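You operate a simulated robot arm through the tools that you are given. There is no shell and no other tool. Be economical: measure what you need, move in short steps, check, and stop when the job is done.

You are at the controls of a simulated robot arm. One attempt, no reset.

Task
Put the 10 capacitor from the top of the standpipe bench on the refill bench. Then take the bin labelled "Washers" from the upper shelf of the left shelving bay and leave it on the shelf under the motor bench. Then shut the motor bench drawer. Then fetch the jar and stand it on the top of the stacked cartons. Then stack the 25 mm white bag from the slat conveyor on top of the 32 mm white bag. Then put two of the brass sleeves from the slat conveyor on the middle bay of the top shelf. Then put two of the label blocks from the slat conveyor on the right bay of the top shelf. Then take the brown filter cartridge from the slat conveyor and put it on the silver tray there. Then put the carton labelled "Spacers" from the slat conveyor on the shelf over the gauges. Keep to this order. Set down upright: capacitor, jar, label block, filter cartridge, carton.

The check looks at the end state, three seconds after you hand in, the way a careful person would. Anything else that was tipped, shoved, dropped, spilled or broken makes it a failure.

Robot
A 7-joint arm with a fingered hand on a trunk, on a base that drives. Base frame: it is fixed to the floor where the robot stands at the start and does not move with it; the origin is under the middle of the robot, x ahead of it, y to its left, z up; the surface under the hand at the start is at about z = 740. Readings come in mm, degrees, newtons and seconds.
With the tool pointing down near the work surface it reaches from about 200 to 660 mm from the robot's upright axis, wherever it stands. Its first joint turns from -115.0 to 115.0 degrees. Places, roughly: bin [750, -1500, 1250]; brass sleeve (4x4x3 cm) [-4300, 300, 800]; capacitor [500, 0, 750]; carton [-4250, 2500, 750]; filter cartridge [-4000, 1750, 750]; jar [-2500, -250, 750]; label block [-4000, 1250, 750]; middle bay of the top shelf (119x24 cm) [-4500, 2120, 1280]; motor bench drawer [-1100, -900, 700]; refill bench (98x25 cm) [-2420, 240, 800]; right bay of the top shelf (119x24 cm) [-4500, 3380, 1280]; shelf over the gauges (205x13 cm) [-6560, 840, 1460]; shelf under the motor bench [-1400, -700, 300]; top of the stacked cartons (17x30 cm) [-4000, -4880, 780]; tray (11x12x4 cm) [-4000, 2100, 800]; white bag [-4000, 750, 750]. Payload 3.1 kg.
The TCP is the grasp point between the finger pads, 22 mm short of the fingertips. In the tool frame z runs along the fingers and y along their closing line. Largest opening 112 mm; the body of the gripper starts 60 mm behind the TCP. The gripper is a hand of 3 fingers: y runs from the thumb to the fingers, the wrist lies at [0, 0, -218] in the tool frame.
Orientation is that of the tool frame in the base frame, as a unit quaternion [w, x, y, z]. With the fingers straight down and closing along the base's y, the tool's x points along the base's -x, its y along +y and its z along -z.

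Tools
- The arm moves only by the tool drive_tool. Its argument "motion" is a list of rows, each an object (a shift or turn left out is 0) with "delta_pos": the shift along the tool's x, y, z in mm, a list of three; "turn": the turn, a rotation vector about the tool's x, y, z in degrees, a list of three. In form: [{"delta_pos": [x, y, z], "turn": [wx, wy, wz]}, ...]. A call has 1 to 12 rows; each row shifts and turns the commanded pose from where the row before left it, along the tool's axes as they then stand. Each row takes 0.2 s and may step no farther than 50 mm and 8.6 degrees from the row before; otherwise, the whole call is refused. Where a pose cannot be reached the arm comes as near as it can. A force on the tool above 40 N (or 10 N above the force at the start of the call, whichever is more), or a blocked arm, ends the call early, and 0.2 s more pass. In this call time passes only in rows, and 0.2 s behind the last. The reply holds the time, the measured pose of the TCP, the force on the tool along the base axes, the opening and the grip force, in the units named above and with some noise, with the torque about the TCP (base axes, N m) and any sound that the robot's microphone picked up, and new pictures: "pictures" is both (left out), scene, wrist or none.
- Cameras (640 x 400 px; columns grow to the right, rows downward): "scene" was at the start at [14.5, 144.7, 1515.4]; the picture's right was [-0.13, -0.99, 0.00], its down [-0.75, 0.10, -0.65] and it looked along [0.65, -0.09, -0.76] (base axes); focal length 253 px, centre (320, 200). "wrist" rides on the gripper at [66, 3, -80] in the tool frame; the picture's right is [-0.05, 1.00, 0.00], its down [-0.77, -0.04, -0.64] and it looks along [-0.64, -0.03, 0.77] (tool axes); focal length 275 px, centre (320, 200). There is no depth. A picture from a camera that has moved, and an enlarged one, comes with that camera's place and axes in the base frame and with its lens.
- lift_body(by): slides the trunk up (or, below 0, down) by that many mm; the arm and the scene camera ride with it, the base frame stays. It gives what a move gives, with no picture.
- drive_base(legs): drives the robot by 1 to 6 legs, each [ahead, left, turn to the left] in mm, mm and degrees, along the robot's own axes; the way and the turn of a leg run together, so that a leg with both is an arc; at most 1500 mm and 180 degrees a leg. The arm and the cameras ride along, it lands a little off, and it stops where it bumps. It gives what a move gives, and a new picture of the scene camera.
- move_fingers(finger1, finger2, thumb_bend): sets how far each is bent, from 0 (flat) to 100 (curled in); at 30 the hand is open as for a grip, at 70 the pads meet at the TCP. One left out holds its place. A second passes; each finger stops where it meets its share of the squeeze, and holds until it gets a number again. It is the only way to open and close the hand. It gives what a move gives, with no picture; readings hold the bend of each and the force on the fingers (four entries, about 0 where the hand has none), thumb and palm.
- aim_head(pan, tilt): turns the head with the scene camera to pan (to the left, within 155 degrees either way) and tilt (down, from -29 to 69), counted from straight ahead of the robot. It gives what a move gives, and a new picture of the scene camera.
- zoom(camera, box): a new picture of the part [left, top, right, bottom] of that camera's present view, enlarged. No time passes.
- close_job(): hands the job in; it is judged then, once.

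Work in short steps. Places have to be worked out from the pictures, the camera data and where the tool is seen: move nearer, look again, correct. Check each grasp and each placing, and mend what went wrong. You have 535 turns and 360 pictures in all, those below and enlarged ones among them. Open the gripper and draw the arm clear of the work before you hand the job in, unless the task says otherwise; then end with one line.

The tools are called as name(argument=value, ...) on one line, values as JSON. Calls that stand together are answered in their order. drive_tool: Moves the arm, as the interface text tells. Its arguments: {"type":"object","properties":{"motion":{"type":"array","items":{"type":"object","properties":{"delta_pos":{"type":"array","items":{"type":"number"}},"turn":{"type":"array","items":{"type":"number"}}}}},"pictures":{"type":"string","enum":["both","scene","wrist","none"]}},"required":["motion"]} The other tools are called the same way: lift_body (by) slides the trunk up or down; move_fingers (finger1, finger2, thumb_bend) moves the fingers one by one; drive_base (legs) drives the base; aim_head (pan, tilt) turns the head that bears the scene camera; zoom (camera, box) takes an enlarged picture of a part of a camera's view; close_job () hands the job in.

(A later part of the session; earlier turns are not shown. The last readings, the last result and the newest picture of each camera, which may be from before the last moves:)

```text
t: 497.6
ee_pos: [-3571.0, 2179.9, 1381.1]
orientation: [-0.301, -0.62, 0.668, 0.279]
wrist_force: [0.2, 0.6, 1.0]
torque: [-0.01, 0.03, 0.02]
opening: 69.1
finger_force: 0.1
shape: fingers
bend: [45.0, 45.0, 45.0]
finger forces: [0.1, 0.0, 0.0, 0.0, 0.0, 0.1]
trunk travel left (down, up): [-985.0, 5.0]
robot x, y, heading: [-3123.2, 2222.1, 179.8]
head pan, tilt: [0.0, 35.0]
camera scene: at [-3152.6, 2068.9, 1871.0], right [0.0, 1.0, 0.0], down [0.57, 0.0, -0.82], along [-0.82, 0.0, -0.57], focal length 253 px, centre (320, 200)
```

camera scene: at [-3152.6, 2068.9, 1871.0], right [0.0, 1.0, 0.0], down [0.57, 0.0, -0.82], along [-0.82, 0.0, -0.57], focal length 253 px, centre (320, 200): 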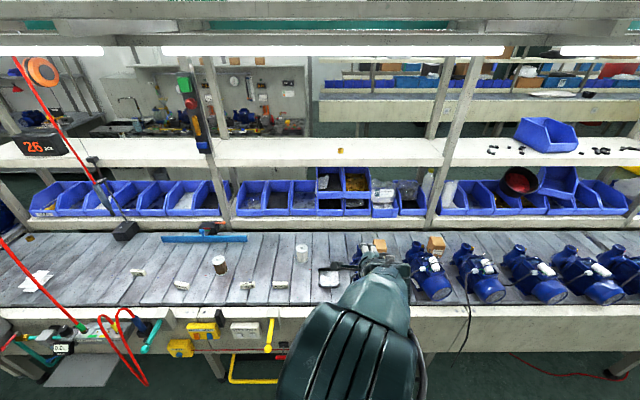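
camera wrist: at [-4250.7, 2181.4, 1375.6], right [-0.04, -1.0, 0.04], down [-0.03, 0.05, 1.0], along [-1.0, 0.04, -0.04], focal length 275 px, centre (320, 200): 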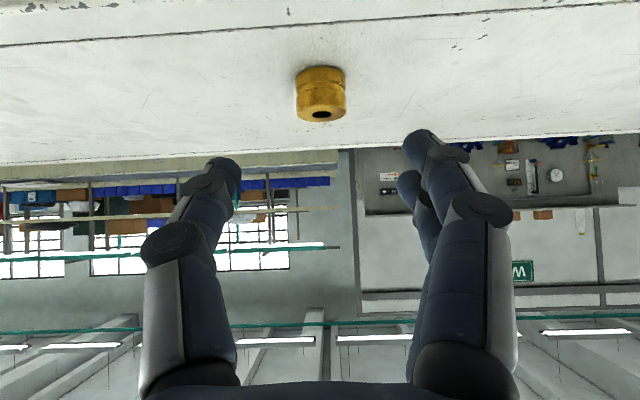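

drive_tool(motion=[{"turn": [0, 0, 8.5]}, {"turn": [0, 0, 8.5]}, {"turn": [0, 0, 8.5]}, {"turn": [0, 0, 8.5]}, {"turn": [0, 0, 8.5]}, {"turn": [0, 0, 8.5]}, {"turn": [0, 0, 8.5]}, {"turn": [0, 0, 8.5]}, {"turn": [0, 0, 8.5]}, {"turn": [0, 0, 8.5]}, {"turn": [0, 0, 1.5]}], pictures="wrist")

```text
t: 500.0
ee_pos: [-3569.4, 2183.8, 1377.8]
orientation: [-0.41, 0.006, 0.912, -0.003]
wrist_force: [0.3, -0.1, 0.2]
torque: [0.02, 0.03, 0.0]
opening: 69.3
finger_force: 0.2
shape: fingers
bend: [45.0, 45.0, 45.0]
finger forces: [0.0, 0.0, 0.0, 0.1, 0.0, 0.0]
out of reach, approached as far as the arm can: row 10
trunk travel left (down, up): [-985.0, 5.0]
robot x, y, heading: [-3122.1, 2219.9, 180.0]
head pan, tilt: [0.0, 35.0]
camera wrist: at [-3550.4, 2188.9, 1480.1], right [0.04, 1.0, -0.05], down [0.99, -0.05, -0.16], along [-0.16, -0.04, -0.99], focal length 275 px, centre (320, 200)
```

wrist: 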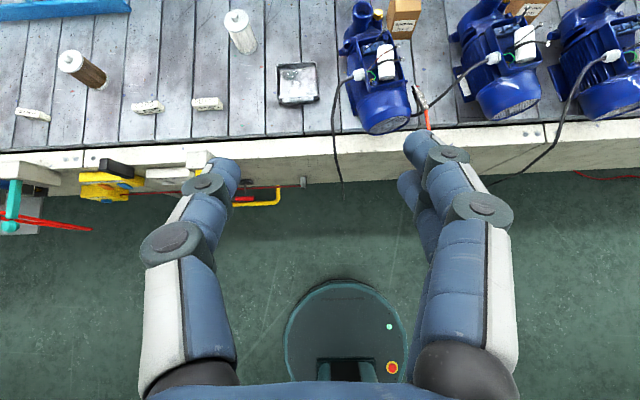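

The roll worked and the camera now looks straight down from above the hand. I lower the trunk and go to the second sleeve near y≈306.

lift_body(by=-290)

drive_base(legs=[[0, 1450, 0], [0, 420, 0]])

aim_head(pan=0, tilt=40)

```text
t: 502.9
ee_pos: [-3569.3, 2184.2, 1087.5]
orientation: [-0.411, 0.005, 0.912, -0.003]
wrist_force: [0.5, 0.1, 0.6]
torque: [0.02, 0.0, 0.0]
opening: 69.2
finger_force: 0.0
shape: fingers
bend: [45.0, 45.0, 45.0]
finger forces: [0.0, 0.0, 0.0, 0.0, 0.0, 0.0]
trunk travel left (down, up): [-695.0, 295.0]
robot x, y, heading: [-3122.4, 2220.8, 179.8]
head pan, tilt: [0.0, 35.0]
```

```text
t: 512.3
ee_pos: [-3586.1, 312.0, 1087.4]
orientation: [-0.41, 0.006, 0.912, -0.002]
wrist_force: [0.1, 0.2, 0.9]
torque: [0.01, -0.02, 0.01]
opening: 69.4
finger_force: 0.1
shape: fingers
bend: [45.0, 45.0, 45.0]
finger forces: [0.1, 0.0, 0.1, 0.0, 0.1, 0.0]
trunk travel left (down, up): [-695.0, 295.0]
robot x, y, heading: [-3134.5, 348.0, 179.8]
head pan, tilt: [0.0, 35.0]
camera scene: at [-3170.1, 196.2, 1580.9], right [0.01, 1.0, 0.0], down [0.57, 0.0, -0.82], along [-0.82, 0.0, -0.57], focal length 253 px, centre (320, 200)
```

scene: 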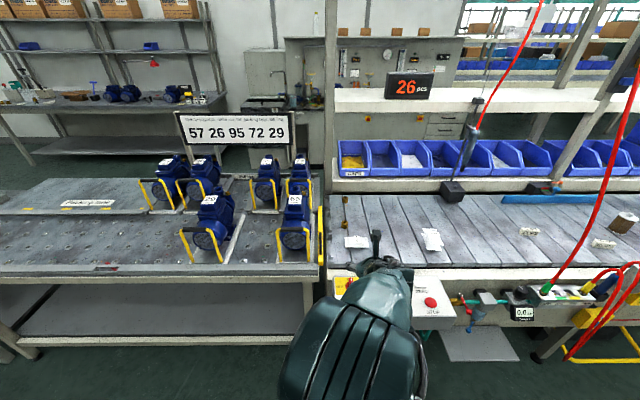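

```text
t: 513.0
ee_pos: [-3585.1, 314.1, 1088.0]
orientation: [-0.411, 0.006, 0.911, -0.002]
wrist_force: [0.4, -0.6, -0.2]
torque: [0.01, -0.01, -0.02]
opening: 69.0
finger_force: 0.0
shape: fingers
bend: [45.0, 45.0, 45.0]
finger forces: [0.0, 0.0, 0.0, 0.1, 0.0, 0.0]
trunk travel left (down, up): [-695.0, 295.0]
robot x, y, heading: [-3138.9, 346.9, 179.7]
head pan, tilt: [0.0, 40.0]
camera scene: at [-3167.0, 197.0, 1573.5], right [0.01, 1.0, 0.0], down [0.64, 0.0, -0.77], along [-0.77, 0.0, -0.64], focal length 253 px, centre (320, 200)
```

scene: 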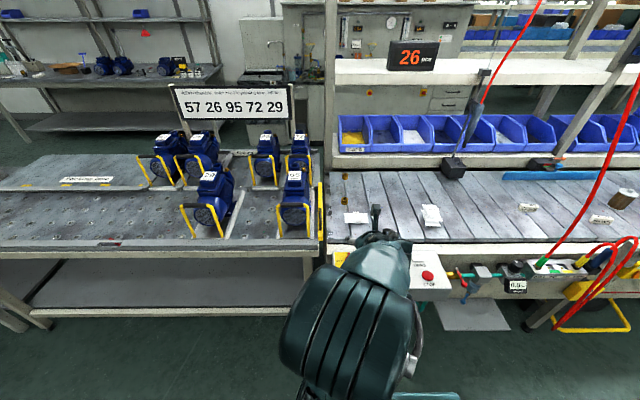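

drive_base(legs=[[160, 5, 0]])

drive_tool(motion=[{"delta_pos": [10, 0, 41]}, {"delta_pos": [10, 0, 41]}, {"delta_pos": [10, 0, 41]}, {"delta_pos": [10, 0, 41]}, {"delta_pos": [10, 0, 41]}, {"delta_pos": [10, 0, 41]}], pictures="wrist")

```text
t: 514.4
ee_pos: [-3747.7, 308.4, 1086.1]
orientation: [-0.411, 0.005, 0.912, -0.003]
wrist_force: [-0.3, 0.0, 0.0]
torque: [0.0, -0.02, 0.02]
opening: 69.2
finger_force: 0.1
shape: fingers
bend: [45.0, 45.0, 45.0]
finger forces: [0.0, 0.0, 0.0, 0.1, 0.0, 0.0]
trunk travel left (down, up): [-695.0, 295.0]
robot x, y, heading: [-3297.9, 346.4, 179.7]
head pan, tilt: [0.0, 40.0]
camera scene: at [-3328.7, 192.8, 1573.4], right [0.01, 1.0, 0.0], down [0.64, 0.0, -0.77], along [-0.77, 0.0, -0.64], focal length 253 px, centre (320, 200)
```

scene: 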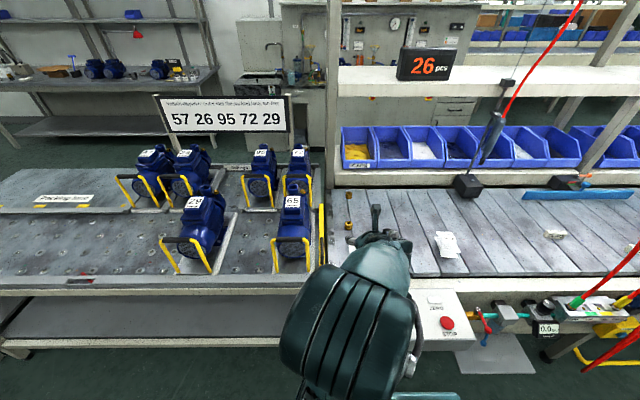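

```text
t: 515.8
ee_pos: [-3974.0, 310.2, 970.1]
orientation: [-0.409, 0.006, 0.912, -0.002]
wrist_force: [0.5, -0.6, -0.6]
torque: [0.04, -0.02, 0.01]
opening: 69.3
finger_force: 0.0
shape: fingers
bend: [45.0, 45.0, 45.0]
finger forces: [0.1, 0.1, 0.0, 0.0, 0.0, 0.0]
trunk travel left (down, up): [-695.0, 295.0]
robot x, y, heading: [-3299.1, 344.7, 179.9]
head pan, tilt: [0.0, 40.0]
camera wrist: at [-3955.9, 314.5, 1072.6], right [0.04, 1.0, -0.04], down [0.99, -0.05, -0.15], along [-0.16, -0.04, -0.99], focal length 275 px, centre (320, 200)
```

wrist: 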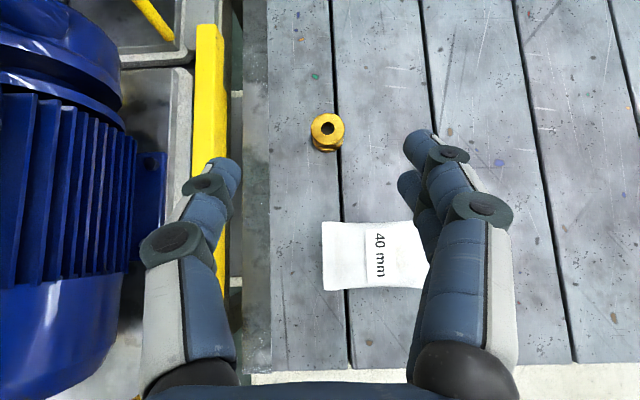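

Sleeve 2 is at (-4067,314). I move forward then down so the fingertips straddle it.

drive_tool(motion=[{"delta_pos": [26, 2, 29]}, {"delta_pos": [26, 2, 29]}, {"delta_pos": [-26, 0, 23]}, {"delta_pos": [-26, 0, 23]}, {"delta_pos": [-26, 0, 23]}], pictures="wrist")

```text
t: 517.0
ee_pos: [-4051.7, 313.3, 866.9]
orientation: [-0.411, 0.007, 0.912, -0.002]
wrist_force: [0.5, -0.1, -0.4]
torque: [-0.02, -0.02, -0.01]
opening: 69.1
finger_force: 0.0
shape: fingers
bend: [45.0, 45.0, 45.0]
finger forces: [0.0, 0.0, 0.1, 0.0, 0.0, 0.0]
trunk travel left (down, up): [-695.0, 295.0]
robot x, y, heading: [-3300.8, 343.0, 179.8]
head pan, tilt: [0.0, 40.0]
camera wrist: at [-4032.2, 317.7, 969.4], right [0.04, 1.0, -0.04], down [0.99, -0.05, -0.16], along [-0.16, -0.04, -0.99], focal length 275 px, centre (320, 200)
```

wrist: 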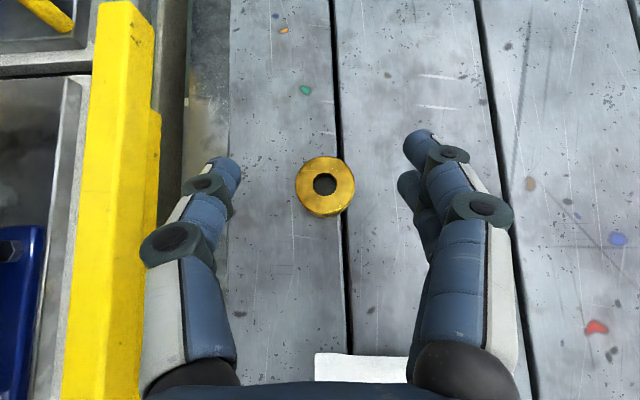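

drive_tool(motion=[{"delta_pos": [-14, 0, 12.6]}, {"delta_pos": [-13, 0, 11.5]}], pictures="wrist")

move_fingers(finger1=70, finger2=70, thumb_bend=70)

drive_tool(motion=[{"delta_pos": [9, 0, -8]}, {"delta_pos": [22, 0, -20]}], pictures="wrist")

```text
t: 517.6
ee_pos: [-4049.1, 313.9, 829.7]
orientation: [-0.41, 0.005, 0.912, -0.003]
wrist_force: [-0.2, -0.3, 0.6]
torque: [-0.02, -0.02, 0.03]
opening: 69.1
finger_force: 0.1
shape: fingers
bend: [45.0, 45.0, 45.0]
finger forces: [0.1, 0.1, 0.0, 0.0, 0.0, 0.0]
trunk travel left (down, up): [-695.0, 295.0]
robot x, y, heading: [-3295.2, 344.1, 179.5]
head pan, tilt: [0.0, 40.0]
camera wrist: at [-4031.9, 318.5, 932.5], right [0.04, 1.0, -0.04], down [0.99, -0.05, -0.16], along [-0.16, -0.04, -0.99], focal length 275 px, centre (320, 200)
```

wrist: 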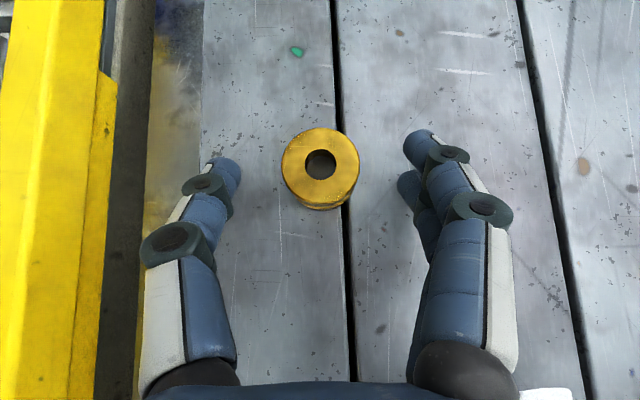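

```text
t: 518.6
ee_pos: [-4050.0, 314.8, 831.4]
orientation: [-0.41, 0.005, 0.912, -0.003]
wrist_force: [-0.2, 0.2, 0.3]
torque: [0.0, 0.01, -0.01]
opening: 26.9
finger_force: 10.3
shape: fingers
bend: [62.0, 62.0, 64.0]
finger forces: [5.5, 5.1, 0.0, 0.1, 10.3, 0.1]
trunk travel left (down, up): [-695.0, 295.0]
robot x, y, heading: [-3300.3, 338.0, 179.5]
head pan, tilt: [0.0, 40.0]
```

```text
t: 519.2
ee_pos: [-4049.9, 314.7, 873.7]
orientation: [-0.412, 0.006, 0.911, -0.002]
wrist_force: [-0.5, -0.4, -0.1]
torque: [0.01, 0.01, 0.01]
opening: 26.8
finger_force: 10.5
shape: fingers
bend: [62.0, 62.0, 64.0]
finger forces: [5.5, 5.2, 0.0, 0.1, 10.3, 0.0]
trunk travel left (down, up): [-695.0, 295.0]
robot x, y, heading: [-3299.6, 345.2, 179.6]
head pan, tilt: [0.0, 40.0]
camera wrist: at [-4031.4, 318.7, 975.1], right [0.04, 1.0, -0.04], down [0.99, -0.05, -0.16], along [-0.16, -0.04, -0.99], focal length 275 px, centre (320, 200)
```

wrist: 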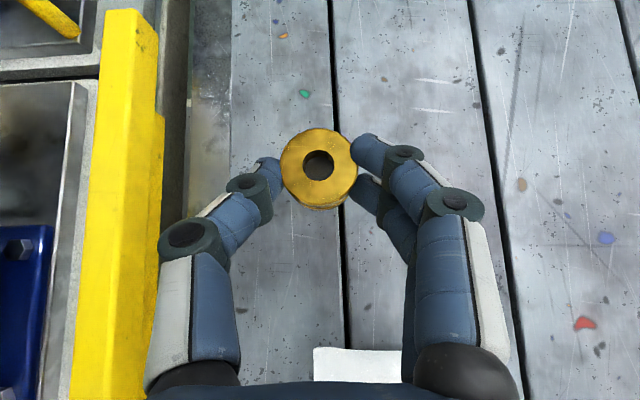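

Clean grasp. I retract, and carry it to the middle bay at y≈2330.

drive_tool(motion=[{"delta_pos": [33, 0, -30]}, {"delta_pos": [33, 0, -30]}, {"delta_pos": [-29, 0, -33]}, {"delta_pos": [-29, 0, -33]}, {"delta_pos": [-29, 0, -33]}, {"delta_pos": [-29, 0, -33]}, {"delta_pos": [-29, 0, -33]}, {"delta_pos": [-29, 0, -33]}], pictures="none")

drive_base(legs=[[-190, 0, 0], [0, -1450, 0], [0, -570, 0]])

lift_body(by=290)

```text
t: 521.0
ee_pos: [-3782.8, 312.3, 962.6]
orientation: [-0.413, 0.007, 0.911, -0.002]
wrist_force: [0.4, -0.4, -1.0]
torque: [0.04, 0.01, -0.04]
opening: 26.8
finger_force: 10.2
shape: fingers
bend: [62.0, 62.0, 64.0]
finger forces: [5.6, 5.2, 0.1, 0.0, 10.3, 0.0]
trunk travel left (down, up): [-695.0, 295.0]
robot x, y, heading: [-3297.4, 345.7, 179.8]
head pan, tilt: [0.0, 40.0]
```

```text
t: 532.1
ee_pos: [-3638.7, 2274.0, 960.4]
orientation: [-0.411, -0.02, 0.911, -0.013]
wrist_force: [0.2, 0.5, -0.9]
torque: [-0.03, 0.0, -0.03]
opening: 26.9
finger_force: 10.9
shape: fingers
bend: [62.0, 62.0, 64.0]
finger forces: [5.6, 5.0, 0.0, 0.0, 10.5, 0.0]
trunk travel left (down, up): [-695.0, 295.0]
robot x, y, heading: [-3154.9, 2334.6, -177.2]
head pan, tilt: [0.0, 40.0]
camera scene: at [-3174.8, 2181.9, 1573.5], right [-0.05, 1.0, 0.0], down [0.64, 0.03, -0.77], along [-0.76, -0.04, -0.64], focal length 253 px, centre (320, 200)
```

scene: 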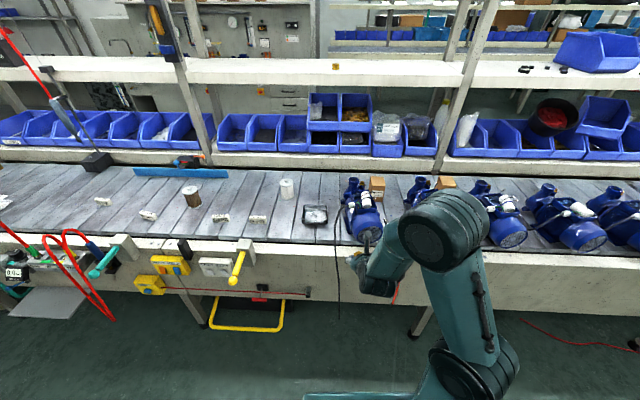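

```text
t: 535.0
ee_pos: [-3639.9, 2271.4, 1251.0]
orientation: [-0.41, -0.021, 0.912, -0.015]
wrist_force: [0.0, 0.9, -1.0]
torque: [-0.02, 0.01, 0.04]
opening: 26.6
finger_force: 10.7
shape: fingers
bend: [62.0, 62.0, 64.0]
finger forces: [5.7, 5.0, 0.0, 0.0, 10.3, 0.0]
trunk travel left (down, up): [-985.0, 5.0]
robot x, y, heading: [-3155.6, 2331.3, -177.0]
head pan, tilt: [0.0, 40.0]
```

drive_tool(motion=[{"delta_pos": [30, 0, -26]}, {"delta_pos": [30, 0, -26]}, {"delta_pos": [30, 0, -26]}], pictures="none")

drive_base(legs=[[0, 0, -3], [0, -30, 0], [370, 0, 0], [75, 0, 0]])

drive_tool(motion=[{"delta_pos": [29, 0, 33]}, {"delta_pos": [29, 0, 33]}, {"delta_pos": [29, 0, 33]}, {"delta_pos": [29, 0, 33]}, {"delta_pos": [29, 0, 33]}, {"delta_pos": [29, 0, 33]}, {"delta_pos": [15, 0, 17]}], pictures="both")

```text
t: 535.8
ee_pos: [-3640.0, 2273.3, 1369.2]
orientation: [-0.411, -0.021, 0.911, -0.015]
wrist_force: [0.1, 0.1, -0.9]
torque: [-0.03, 0.01, 0.0]
opening: 26.4
finger_force: 10.6
shape: fingers
bend: [62.0, 63.0, 64.0]
finger forces: [5.3, 5.0, 0.0, 0.0, 10.0, 0.1]
trunk travel left (down, up): [-985.0, 5.0]
robot x, y, heading: [-3154.0, 2335.5, -177.1]
head pan, tilt: [0.0, 40.0]
```

```text
t: 539.6
ee_pos: [-4072.0, 2328.6, 1368.3]
orientation: [-0.412, 0.001, 0.911, -0.005]
wrist_force: [-0.2, 0.1, -0.3]
torque: [0.01, 0.01, 0.02]
opening: 26.5
finger_force: 10.3
shape: fingers
bend: [62.0, 63.0, 64.0]
finger forces: [5.4, 5.1, 0.0, 0.1, 10.0, 0.0]
trunk travel left (down, up): [-985.0, 5.0]
robot x, y, heading: [-3585.2, 2361.3, -179.6]
head pan, tilt: [0.0, 40.0]
camera scene: at [-3611.1, 2212.5, 1863.5], right [0.0, 1.0, 0.0], down [0.64, 0.0, -0.77], along [-0.77, 0.0, -0.64], focal length 253 px, centre (320, 200)
```

scene: 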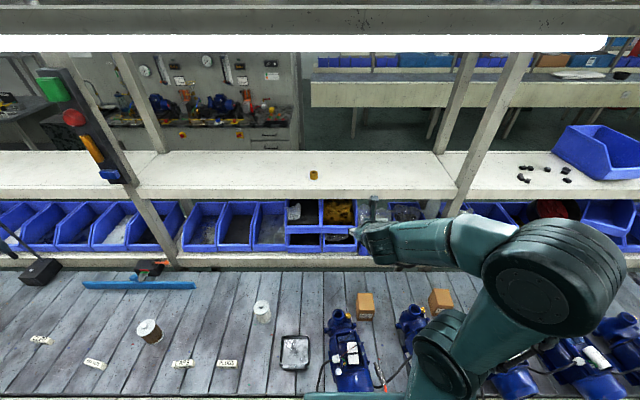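

```text
t: 541.2
ee_pos: [-4358.1, 2327.1, 1365.1]
orientation: [-0.41, 0.002, 0.912, -0.004]
wrist_force: [-0.4, -0.7, 0.1]
torque: [0.02, -0.03, -0.02]
opening: 26.5
finger_force: 9.9
shape: fingers
bend: [62.0, 63.0, 64.0]
finger forces: [5.3, 5.0, 0.0, 0.0, 9.9, 0.0]
trunk travel left (down, up): [-985.0, 5.0]
robot x, y, heading: [-3584.7, 2365.7, -180.0]
head pan, tilt: [0.0, 40.0]
camera scene: at [-3614.9, 2211.3, 1863.4], right [0.0, 1.0, 0.0], down [0.64, 0.0, -0.77], along [-0.77, 0.0, -0.64], focal length 253 px, centre (320, 200)
camera wrist: at [-4340.1, 2331.6, 1467.1], right [0.03, 1.0, -0.04], down [0.99, -0.04, -0.15], along [-0.16, -0.04, -0.99], focal length 275 px, centre (320, 200)
```

scene: 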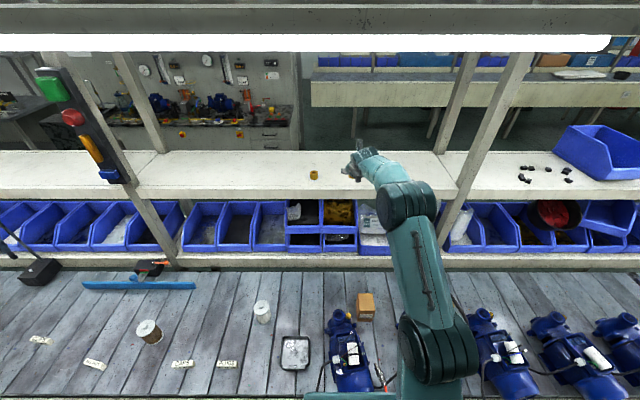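
wrist: 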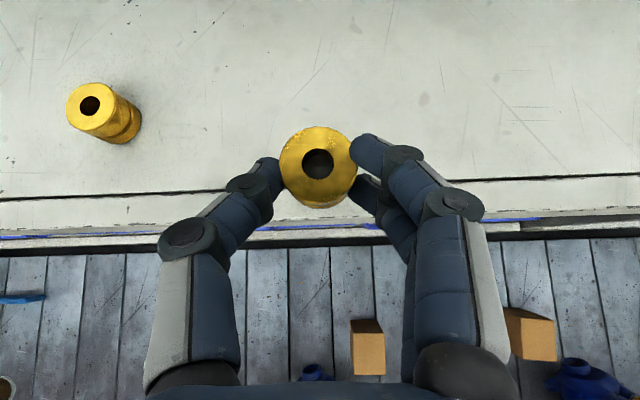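

I extend 42 mm more and lower.

drive_tool(motion=[{"delta_pos": [28, 0, 31]}, {"delta_pos": [-18, 0, 16]}, {"delta_pos": [-8, 0, 7]}, {"delta_pos": [-3, 0, 2.6]}], pictures="wrist")

```text
t: 542.2
ee_pos: [-4376.5, 2322.2, 1323.8]
orientation: [-0.412, 0.002, 0.911, -0.004]
wrist_force: [-0.3, -0.3, -0.9]
torque: [0.01, -0.02, 0.02]
opening: 26.4
finger_force: 9.7
shape: fingers
bend: [62.0, 63.0, 64.0]
finger forces: [5.4, 4.8, 0.1, 0.0, 9.8, 0.0]
out of reach, approached as far as the arm can: row 1
trunk travel left (down, up): [-985.0, 5.0]
robot x, y, heading: [-3586.7, 2363.8, -179.6]
head pan, tilt: [0.0, 40.0]
camera wrist: at [-4358.5, 2326.6, 1425.2], right [0.03, 1.0, -0.04], down [0.99, -0.04, -0.16], along [-0.16, -0.04, -0.99], focal length 275 px, centre (320, 200)
```

wrist: 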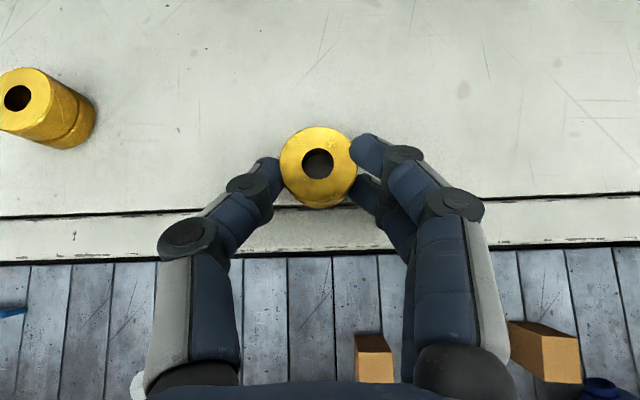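

At reach limit; I raise slightly, move the base ahead 30 mm and lower again.

drive_tool(motion=[{"delta_pos": [9, 0, -8]}], pictures="none")

drive_base(legs=[[32, 0, 0]])

drive_tool(motion=[{"delta_pos": [-6, 0, 5.3]}, {"delta_pos": [-4, 0, 3.5]}, {"delta_pos": [-3, 0, 2.6]}], pictures="wrist")

```text
t: 542.6
ee_pos: [-4377.7, 2321.3, 1336.7]
orientation: [-0.411, 0.002, 0.912, -0.005]
wrist_force: [0.3, 1.1, -0.8]
torque: [0.02, 0.0, 0.01]
opening: 26.4
finger_force: 10.3
shape: fingers
bend: [62.0, 63.0, 64.0]
finger forces: [5.3, 5.0, 0.0, 0.1, 9.9, 0.1]
trunk travel left (down, up): [-985.0, 5.0]
robot x, y, heading: [-3588.7, 2361.7, -179.6]
head pan, tilt: [0.0, 40.0]
```

```text
t: 543.5
ee_pos: [-4403.5, 2322.5, 1340.6]
orientation: [-0.413, 0.002, 0.911, -0.004]
wrist_force: [-0.1, 0.6, 0.1]
torque: [0.02, 0.03, 0.02]
opening: 26.5
finger_force: 10.4
shape: fingers
bend: [62.0, 63.0, 64.0]
finger forces: [5.4, 4.9, 0.0, 0.0, 10.0, 0.0]
trunk travel left (down, up): [-985.0, 5.0]
robot x, y, heading: [-3618.0, 2365.0, -179.8]
head pan, tilt: [0.0, 40.0]
camera scene: at [-3637.8, 2212.4, 1863.6], right [0.0, 1.0, 0.0], down [0.64, 0.0, -0.77], along [-0.77, 0.0, -0.64], focal length 253 px, centre (320, 200)
```

scene: 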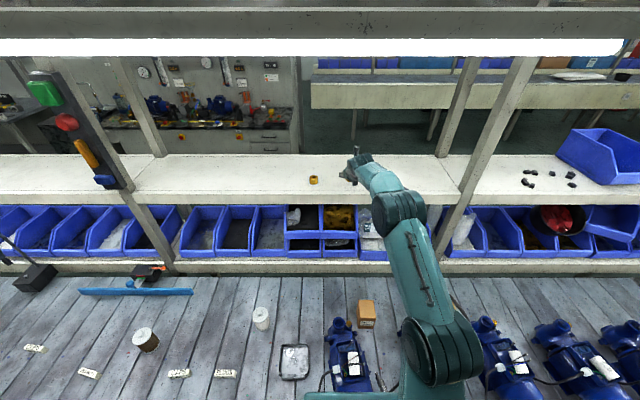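

```text
t: 544.2
ee_pos: [-4408.7, 2321.2, 1320.1]
orientation: [-0.412, 0.001, 0.911, -0.005]
wrist_force: [-0.5, 0.0, 0.9]
torque: [0.0, 0.02, 0.0]
opening: 26.5
finger_force: 10.0
shape: fingers
bend: [62.0, 63.0, 64.0]
finger forces: [5.4, 5.5, 0.1, 0.0, 10.2, 0.0]
trunk travel left (down, up): [-985.0, 5.0]
robot x, y, heading: [-3615.7, 2364.8, -180.0]
head pan, tilt: [0.0, 40.0]
camera wrist: at [-4390.8, 2325.8, 1421.9], right [0.03, 1.0, -0.04], down [0.99, -0.04, -0.16], along [-0.16, -0.04, -0.99], focal length 275 px, centre (320, 200)
```

wrist: 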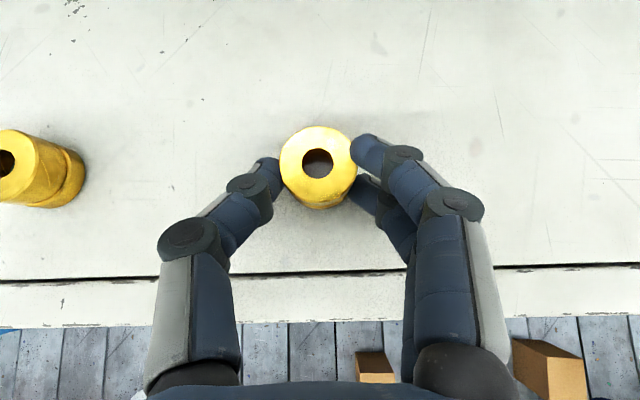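

drive_tool(motion=[{"delta_pos": [-1.5, 0, 1.3]}], pictures="none")

move_fingers(finger1=45, finger2=45, thumb_bend=45)

drive_tool(motion=[{"delta_pos": [0, 0, -20]}, {"delta_pos": [0, 0, -30]}, {"delta_pos": [0, 0, -30]}], pictures="wrist")

```text
t: 544.6
ee_pos: [-4407.4, 2320.2, 1319.3]
orientation: [-0.413, 0.002, 0.911, -0.004]
wrist_force: [-0.6, 0.4, 7.4]
torque: [0.02, 0.06, 0.03]
opening: 26.0
finger_force: 11.2
shape: fingers
bend: [62.0, 63.0, 64.0]
finger forces: [5.6, 5.8, 0.0, 0.0, 10.8, 0.0]
trunk travel left (down, up): [-985.0, 5.0]
robot x, y, heading: [-3618.9, 2361.6, -179.9]
head pan, tilt: [0.0, 40.0]
```

```text
t: 545.6
ee_pos: [-4407.9, 2321.0, 1319.4]
orientation: [-0.412, 0.002, 0.911, -0.003]
wrist_force: [-1.2, -3.4, 9.1]
torque: [0.21, 0.13, 0.08]
opening: 68.9
finger_force: 4.9
shape: fingers
bend: [45.0, 49.0, 45.0]
finger forces: [0.1, 9.0, 0.1, 0.0, 0.1, 0.0]
trunk travel left (down, up): [-985.0, 5.0]
robot x, y, heading: [-3615.9, 2362.3, -180.0]
head pan, tilt: [0.0, 40.0]
```

```text
t: 546.5
ee_pos: [-4348.1, 2324.0, 1369.9]
orientation: [-0.411, 0.001, 0.912, -0.005]
wrist_force: [0.5, 0.3, 0.1]
torque: [0.01, 0.04, 0.01]
opening: 69.0
finger_force: 0.1
shape: fingers
bend: [45.0, 45.0, 45.0]
finger forces: [0.0, 0.0, 0.1, 0.0, 0.1, 0.0]
trunk travel left (down, up): [-985.0, 5.0]
robot x, y, heading: [-3617.0, 2363.8, -179.7]
head pan, tilt: [0.0, 40.0]
camera wrist: at [-4328.8, 2328.2, 1472.9], right [0.03, 1.0, -0.04], down [0.99, -0.04, -0.16], along [-0.16, -0.04, -0.99], focal length 275 px, centre (320, 200)
```

wrist: 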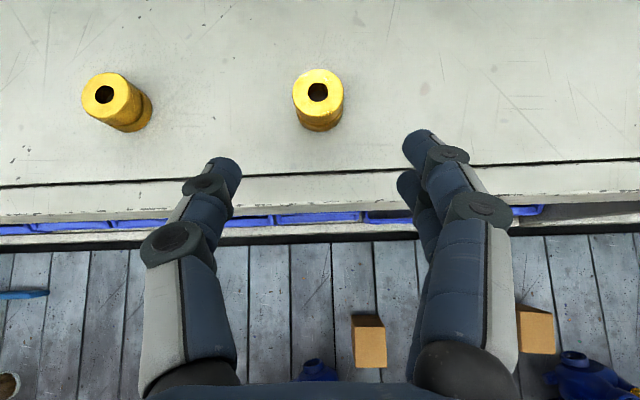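

Both sleeves stand in the middle bay. Next: label blocks. I back off, retract, lower the trunk and view the blocks near y≈1700–1900.

drive_base(legs=[[-480, 0, 0]])

aim_head(pan=-35, tilt=30)

drive_tool(motion=[{"delta_pos": [-29, 0, -33]}, {"delta_pos": [-29, 0, -33]}, {"delta_pos": [-29, 0, -33]}, {"delta_pos": [-29, 0, -33]}, {"delta_pos": [-29, 0, -33]}, {"delta_pos": [-29, 0, -33]}], pictures="none")

zoom(camera="scene", box=[300, 80, 640, 290])

```text
t: 549.3
ee_pos: [-3881.0, 2324.5, 1369.4]
orientation: [-0.411, 0.001, 0.912, -0.005]
wrist_force: [0.5, -0.4, 0.0]
torque: [-0.02, -0.01, 0.01]
opening: 68.8
finger_force: 0.1
shape: fingers
bend: [45.0, 45.0, 45.0]
finger forces: [0.0, 0.0, 0.1, 0.0, 0.0, 0.1]
trunk travel left (down, up): [-985.0, 5.0]
robot x, y, heading: [-3145.9, 2359.0, -179.8]
head pan, tilt: [0.0, 40.0]
camera scene: at [-3177.0, 2213.7, 1863.4], right [0.0, 1.0, 0.0], down [0.64, 0.0, -0.77], along [-0.77, 0.0, -0.64], focal length 253 px, centre (320, 200)
```

scene: 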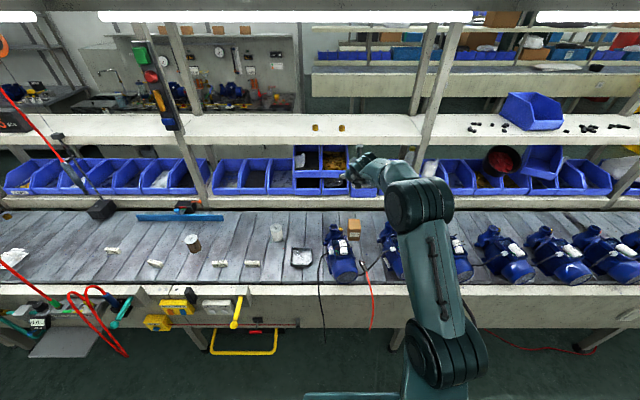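

```text
t: 550.3
ee_pos: [-3879.5, 2324.9, 1370.5]
orientation: [-0.411, 0.002, 0.912, -0.004]
wrist_force: [-1.4, 0.6, 0.3]
torque: [0.0, -0.02, -0.03]
opening: 68.9
finger_force: 0.1
shape: fingers
bend: [45.0, 45.0, 45.0]
finger forces: [0.0, 0.0, 0.0, 0.0, 0.1, 0.1]
trunk travel left (down, up): [-985.0, 5.0]
robot x, y, heading: [-3149.0, 2365.8, -179.6]
head pan, tilt: [-35.0, 30.0]
camera scene: at [-3165.7, 2265.4, 1878.8], right [0.57, 0.82, 0.0], down [0.41, -0.29, -0.87], along [-0.71, 0.49, -0.5], focal length 253 px, centre (320, 200)
```

scene: 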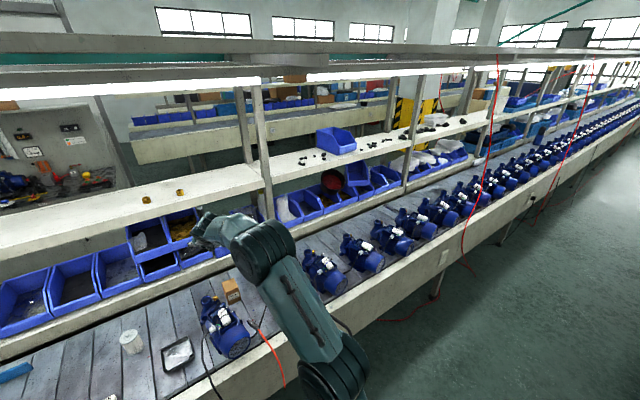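

```text
t: 551.7
ee_pos: [-3614.8, 2331.9, 1372.9]
orientation: [-0.411, 0.004, 0.912, -0.006]
wrist_force: [0.3, 0.0, 0.3]
torque: [-0.03, 0.01, 0.04]
opening: 69.1
finger_force: 0.1
shape: fingers
bend: [45.0, 45.0, 45.0]
finger forces: [0.0, 0.0, 0.0, 0.0, 0.0, 0.0]
trunk travel left (down, up): [-985.0, 5.0]
robot x, y, heading: [-3149.3, 2366.2, -179.6]
head pan, tilt: [-35.0, 30.0]
```

```text
1.88 times, centred on (470, 185) of scene
camera zoom: at [-3162.6, 2271.8, 1879.2], right [0.57, 0.82, 0.0], down [0.41, -0.29, -0.87], along [-0.71, 0.49, -0.5], focal length 476 px, centre (38, 228)
```

zoom: 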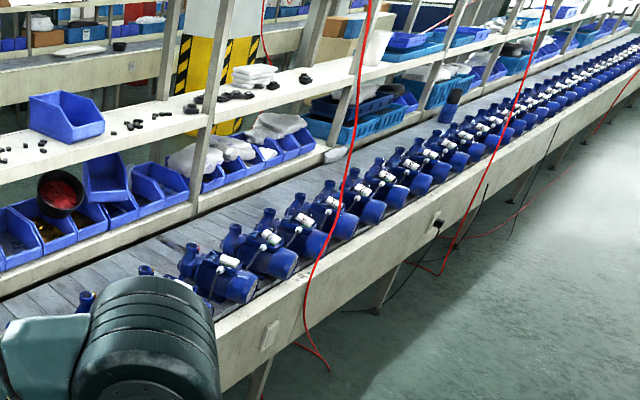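

lift_body(by=-290)

drive_base(legs=[[0, 540, 0], [80, 0, 0]])

drive_tool(motion=[{"delta_pos": [29, 0, 33]}, {"delta_pos": [29, 0, 33]}, {"delta_pos": [29, 0, 33]}], pictures="wrist")

```text
t: 554.6
ee_pos: [-3615.6, 2326.1, 1082.9]
orientation: [-0.412, 0.003, 0.911, -0.004]
wrist_force: [-0.4, -0.4, -0.6]
torque: [0.01, -0.01, -0.03]
opening: 69.0
finger_force: 0.1
shape: fingers
bend: [45.0, 45.0, 45.0]
finger forces: [0.1, 0.0, 0.0, 0.0, 0.0, 0.0]
trunk travel left (down, up): [-695.0, 295.0]
robot x, y, heading: [-3146.1, 2366.8, -180.0]
head pan, tilt: [-35.0, 30.0]
```

```text
t: 558.3
ee_pos: [-3700.7, 1804.2, 1081.8]
orientation: [-0.411, 0.009, 0.912, -0.001]
wrist_force: [-0.3, -1.1, -0.3]
torque: [-0.02, 0.02, -0.02]
opening: 69.0
finger_force: 0.0
shape: fingers
bend: [45.0, 45.0, 45.0]
finger forces: [0.1, 0.1, 0.0, 0.1, 0.0, 0.0]
trunk travel left (down, up): [-695.0, 295.0]
robot x, y, heading: [-3232.2, 1835.7, 179.4]
head pan, tilt: [-35.0, 30.0]
camera scene: at [-3251.3, 1737.4, 1588.8], right [0.58, 0.81, 0.0], down [0.41, -0.29, -0.87], along [-0.7, 0.5, -0.5], focal length 253 px, centre (320, 200)
```

scene: 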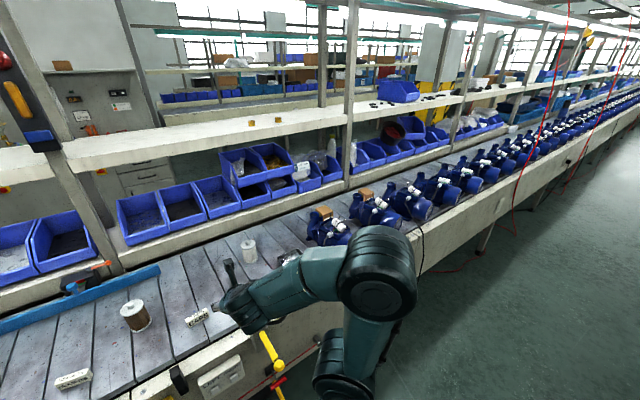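

```text
t: 559.1
ee_pos: [-3835.1, 1808.6, 1083.8]
orientation: [-0.411, 0.008, 0.912, -0.001]
wrist_force: [-0.3, 0.1, 1.2]
torque: [0.02, 0.01, 0.04]
opening: 69.1
finger_force: 0.0
shape: fingers
bend: [45.0, 45.0, 45.0]
finger forces: [0.0, 0.0, 0.0, 0.0, 0.0, 0.0]
trunk travel left (down, up): [-695.0, 295.0]
robot x, y, heading: [-3233.2, 1834.1, 179.5]
head pan, tilt: [-35.0, 30.0]
camera wrist: at [-3815.9, 1812.2, 1186.3], right [0.04, 1.0, -0.04], down [0.99, -0.05, -0.16], along [-0.16, -0.04, -0.99], focal length 275 px, centre (320, 200)
```

wrist: 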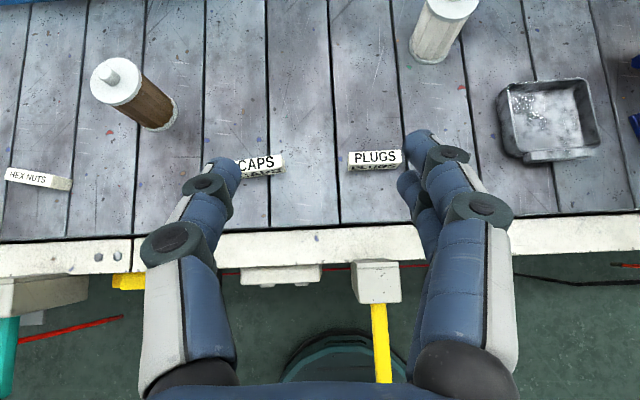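

zoom(camera="wrist", box=[320, 130, 430, 199])

zoom(camera="scene", box=[40, 280, 260, 400])

```text
5.80 times, centred on (375, 164) of wrist
camera zoom: at [-3815.9, 1812.2, 1186.3], right [0.04, 1.0, -0.04], down [0.99, -0.05, -0.16], along [-0.16, -0.04, -0.99], focal length 1596 px, centre (1, 406)
```

zoom: 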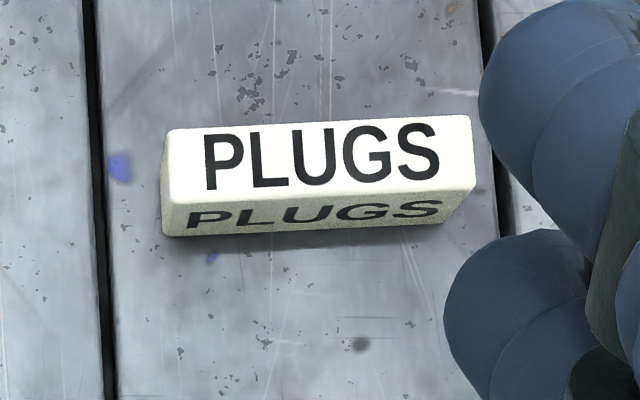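

```text
2.91 times, centred on (150, 340) of scene
camera zoom: at [-3251.6, 1736.2, 1588.7], right [0.58, 0.81, 0.0], down [0.41, -0.29, -0.87], along [-0.7, 0.5, -0.5], focal length 736 px, centre (814, -207)
```

zoom: 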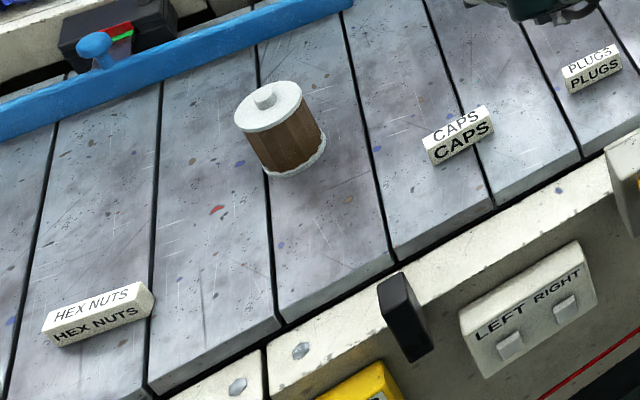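

PLUGS block: ≈71×16×20 mm, centred at (-3932,1876), yawed ~2.8°. I'll hold it by its ends. Opening to ~100 mm, aligning and moving above it.

move_fingers(finger1=33, finger2=33, thumb_bend=33)

drive_tool(motion=[{"delta_pos": [-19.4, 13.4, 38], "turn": [2.6, 0, -2.3]}, {"delta_pos": [-19.4, 13.4, 38]}, {"delta_pos": [-19.4, 13.4, 38]}, {"delta_pos": [-19.4, 13.4, 38]}, {"delta_pos": [-19.4, 13.4, 38]}], pictures="wrist")

```text
t: 560.1
ee_pos: [-3832.9, 1808.9, 1084.7]
orientation: [-0.412, 0.008, 0.911, -0.001]
wrist_force: [0.0, -0.2, -0.1]
torque: [0.01, 0.02, 0.0]
opening: 102.8
finger_force: 0.1
shape: fingers
bend: [33.0, 33.0, 33.0]
finger forces: [0.0, 0.0, 0.0, 0.0, 0.0, 0.1]
trunk travel left (down, up): [-695.0, 295.0]
robot x, y, heading: [-3236.2, 1838.1, 179.5]
head pan, tilt: [-35.0, 30.0]
```

```text
t: 561.3
ee_pos: [-3911.4, 1870.2, 883.9]
orientation: [-0.411, -0.019, 0.911, -0.013]
wrist_force: [0.0, -0.3, -0.8]
torque: [-0.04, 0.02, -0.01]
opening: 103.0
finger_force: 0.0
shape: fingers
bend: [33.0, 33.0, 33.0]
finger forces: [0.1, 0.0, 0.1, 0.0, 0.1, 0.0]
trunk travel left (down, up): [-695.0, 295.0]
robot x, y, heading: [-3230.1, 1831.7, 179.0]
head pan, tilt: [-35.0, 30.0]
camera wrist: at [-3892.7, 1876.5, 985.5], right [-0.02, 1.0, -0.04], down [0.99, 0.01, -0.16], along [-0.16, -0.05, -0.99], focal length 275 px, centre (320, 200)
```

wrist: 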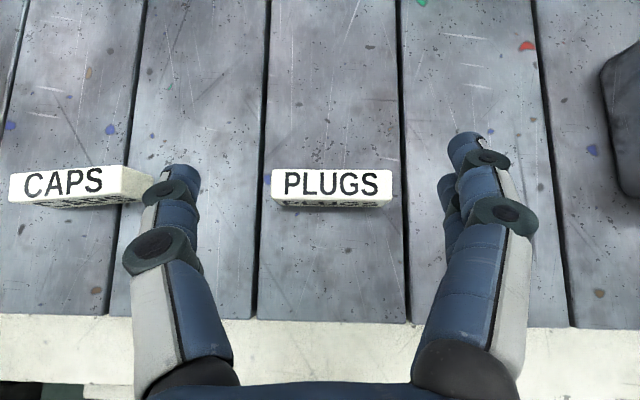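

drive_tool(motion=[{"delta_pos": [-14, 5, 12.4]}, {"delta_pos": [-14, 0, 12.4]}, {"delta_pos": [-13, 0, 11.6]}], pictures="wrist")

```text
t: 562.1
ee_pos: [-3911.7, 1874.7, 827.8]
orientation: [-0.411, -0.019, 0.911, -0.013]
wrist_force: [-0.1, 0.1, -0.1]
torque: [-0.01, -0.03, 0.03]
opening: 103.4
finger_force: 0.1
shape: fingers
bend: [33.0, 33.0, 33.0]
finger forces: [0.0, 0.0, 0.0, 0.1, 0.0, 0.0]
trunk travel left (down, up): [-695.0, 295.0]
robot x, y, heading: [-3230.6, 1837.8, 179.5]
head pan, tilt: [-35.0, 30.0]
camera wrist: at [-3893.8, 1880.2, 929.6], right [-0.02, 1.0, -0.04], down [0.99, 0.01, -0.16], along [-0.16, -0.05, -0.99], focal length 275 px, centre (320, 200)
```

wrist: 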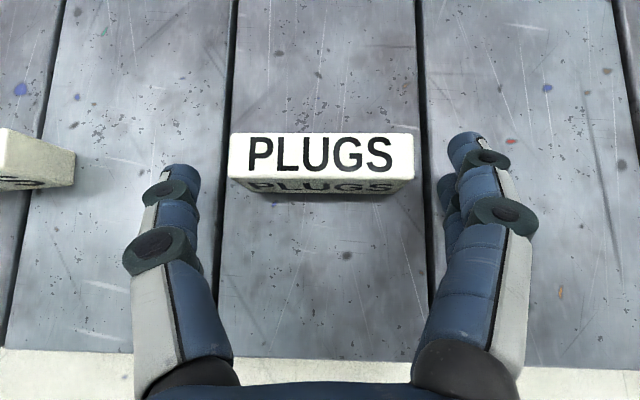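

I move 8 mm further forward so the thumb meets the block's end squarely, then close.

drive_tool(motion=[{"delta_pos": [5.3, 0, 6]}], pictures="none")

move_fingers(finger1=55, finger2=55, thumb_bend=55)

drive_tool(motion=[{"delta_pos": [9, 0, -8]}, {"delta_pos": [22, 0, -20]}], pictures="wrist")

```text
t: 562.5
ee_pos: [-3920.7, 1873.5, 829.0]
orientation: [-0.411, -0.02, 0.911, -0.014]
wrist_force: [-0.3, 0.8, -0.4]
torque: [0.02, -0.02, -0.01]
opening: 103.4
finger_force: 0.1
shape: fingers
bend: [33.0, 33.0, 33.0]
finger forces: [0.0, 0.1, 0.0, 0.0, 0.0, 0.0]
trunk travel left (down, up): [-695.0, 295.0]
robot x, y, heading: [-3230.3, 1837.0, 179.5]
head pan, tilt: [-35.0, 30.0]
```

```text
t: 563.5
ee_pos: [-3919.4, 1874.4, 828.6]
orientation: [-0.411, -0.019, 0.911, -0.014]
wrist_force: [-0.6, 0.0, 1.0]
torque: [0.06, 0.04, 0.03]
opening: 63.8
finger_force: 10.7
shape: fingers
bend: [48.0, 46.0, 50.0]
finger forces: [5.3, 6.2, 0.0, 0.0, 10.4, 0.0]
trunk travel left (down, up): [-695.0, 295.0]
robot x, y, heading: [-3232.0, 1833.2, 179.5]
head pan, tilt: [-35.0, 30.0]
```

```text
t: 564.1
ee_pos: [-3918.3, 1876.7, 868.7]
orientation: [-0.412, -0.019, 0.911, -0.013]
wrist_force: [0.5, 0.0, -1.3]
torque: [0.01, -0.01, 0.0]
opening: 63.9
finger_force: 10.4
shape: fingers
bend: [48.0, 46.0, 50.0]
finger forces: [5.2, 5.1, 0.1, 0.1, 10.4, 0.1]
trunk travel left (down, up): [-695.0, 295.0]
robot x, y, heading: [-3229.5, 1835.3, 179.3]
head pan, tilt: [-35.0, 30.0]
camera wrist: at [-3899.0, 1881.0, 972.2], right [-0.01, 1.0, -0.04], down [0.99, 0.01, -0.16], along [-0.16, -0.05, -0.99], focal length 275 px, centre (320, 200)
```

wrist: 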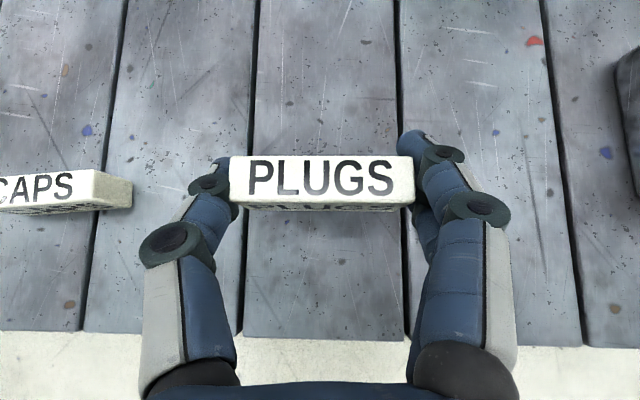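

Held level. I retract and carry it to the right bay (target y≈2865).

drive_tool(motion=[{"delta_pos": [33, 0, -30]}, {"delta_pos": [33, 0, -30]}, {"delta_pos": [-29, 0, -33]}, {"delta_pos": [-29, 0, -33]}, {"delta_pos": [-29, 0, -33]}, {"delta_pos": [-29, 0, -33]}, {"delta_pos": [-29, 0, -33]}], pictures="none")

drive_base(legs=[[-80, 0, 0], [0, -1000, 0]])

lift_body(by=290)

aim_head(pan=0, tilt=30)

```text
t: 565.7
ee_pos: [-3695.8, 1882.3, 959.7]
orientation: [-0.412, -0.018, 0.911, -0.013]
wrist_force: [0.3, 1.4, 0.5]
torque: [-0.01, 0.0, -0.01]
opening: 64.0
finger_force: 10.3
shape: fingers
bend: [48.0, 47.0, 50.0]
finger forces: [5.2, 5.2, 0.0, 0.1, 10.3, 0.0]
trunk travel left (down, up): [-695.0, 295.0]
robot x, y, heading: [-3232.0, 1837.6, 179.6]
head pan, tilt: [-35.0, 30.0]
```

```text
t: 571.5
ee_pos: [-3603.7, 2868.5, 958.8]
orientation: [-0.412, -0.017, 0.911, -0.012]
wrist_force: [-0.5, -1.1, -0.1]
torque: [0.02, -0.01, -0.01]
opening: 63.6
finger_force: 10.4
shape: fingers
bend: [48.0, 47.0, 50.0]
finger forces: [5.2, 5.2, 0.1, 0.0, 10.4, 0.0]
trunk travel left (down, up): [-695.0, 295.0]
robot x, y, heading: [-3133.5, 2819.6, 178.8]
head pan, tilt: [-35.0, 30.0]
camera scene: at [-3154.3, 2719.7, 1588.8], right [0.59, 0.81, 0.0], down [0.4, -0.29, -0.87], along [-0.7, 0.51, -0.5], focal length 253 px, centre (320, 200)
```

scene: 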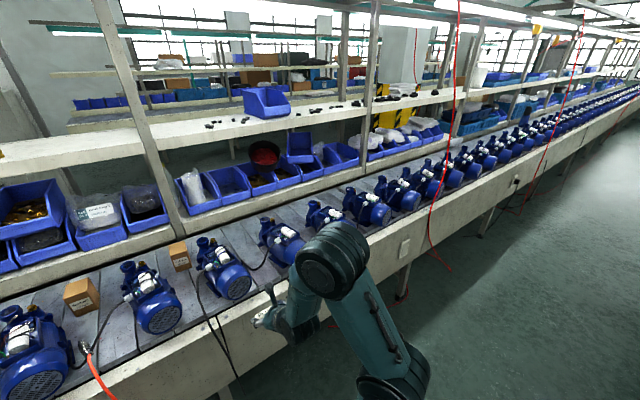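

```text
t: 574.4
ee_pos: [-3602.9, 2867.8, 1248.9]
orientation: [-0.411, -0.017, 0.911, -0.013]
wrist_force: [-0.6, -0.4, -0.6]
torque: [-0.05, 0.0, 0.01]
opening: 64.1
finger_force: 10.1
shape: fingers
bend: [48.0, 47.0, 50.0]
finger forces: [5.2, 5.3, 0.1, 0.0, 10.3, 0.1]
trunk travel left (down, up): [-985.0, 5.0]
robot x, y, heading: [-3138.8, 2818.1, 178.9]
head pan, tilt: [-35.0, 30.0]
```

```text
t: 575.4
ee_pos: [-3602.8, 2867.3, 1248.7]
orientation: [-0.412, -0.016, 0.911, -0.012]
wrist_force: [0.0, 0.1, 0.0]
torque: [0.0, -0.01, -0.01]
opening: 63.8
finger_force: 10.9
shape: fingers
bend: [48.0, 47.0, 50.0]
finger forces: [5.2, 5.2, 0.1, 0.0, 10.4, 0.0]
trunk travel left (down, up): [-985.0, 5.0]
robot x, y, heading: [-3135.6, 2817.7, 178.9]
head pan, tilt: [0.0, 30.0]
camera scene: at [-3171.6, 2667.9, 1878.8], right [0.02, 1.0, 0.0], down [0.5, -0.01, -0.87], along [-0.87, 0.02, -0.5], focal length 253 px, centre (320, 200)
```

scene: 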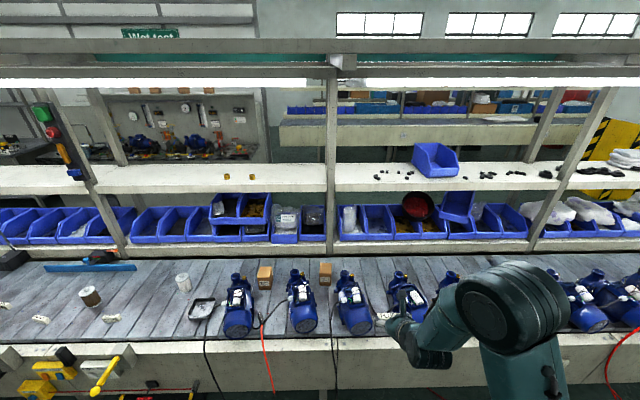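

zoom(camera="scene", box=[320, 130, 600, 230])

```text
2.29 times, centred on (460, 180) of scene
camera zoom: at [-3171.6, 2667.9, 1878.8], right [0.02, 1.0, 0.0], down [0.5, -0.01, -0.87], along [-0.87, 0.02, -0.5], focal length 578 px, centre (0, 246)
```

zoom: 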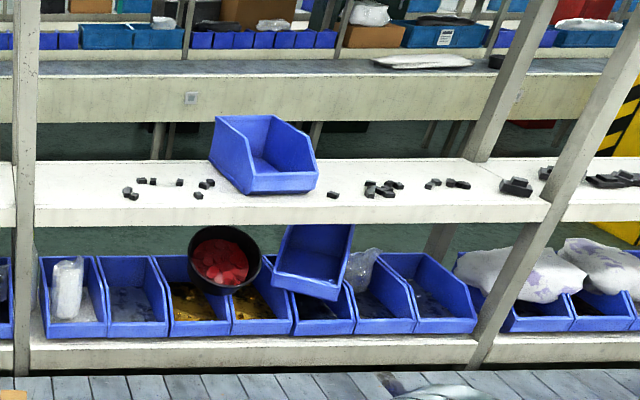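

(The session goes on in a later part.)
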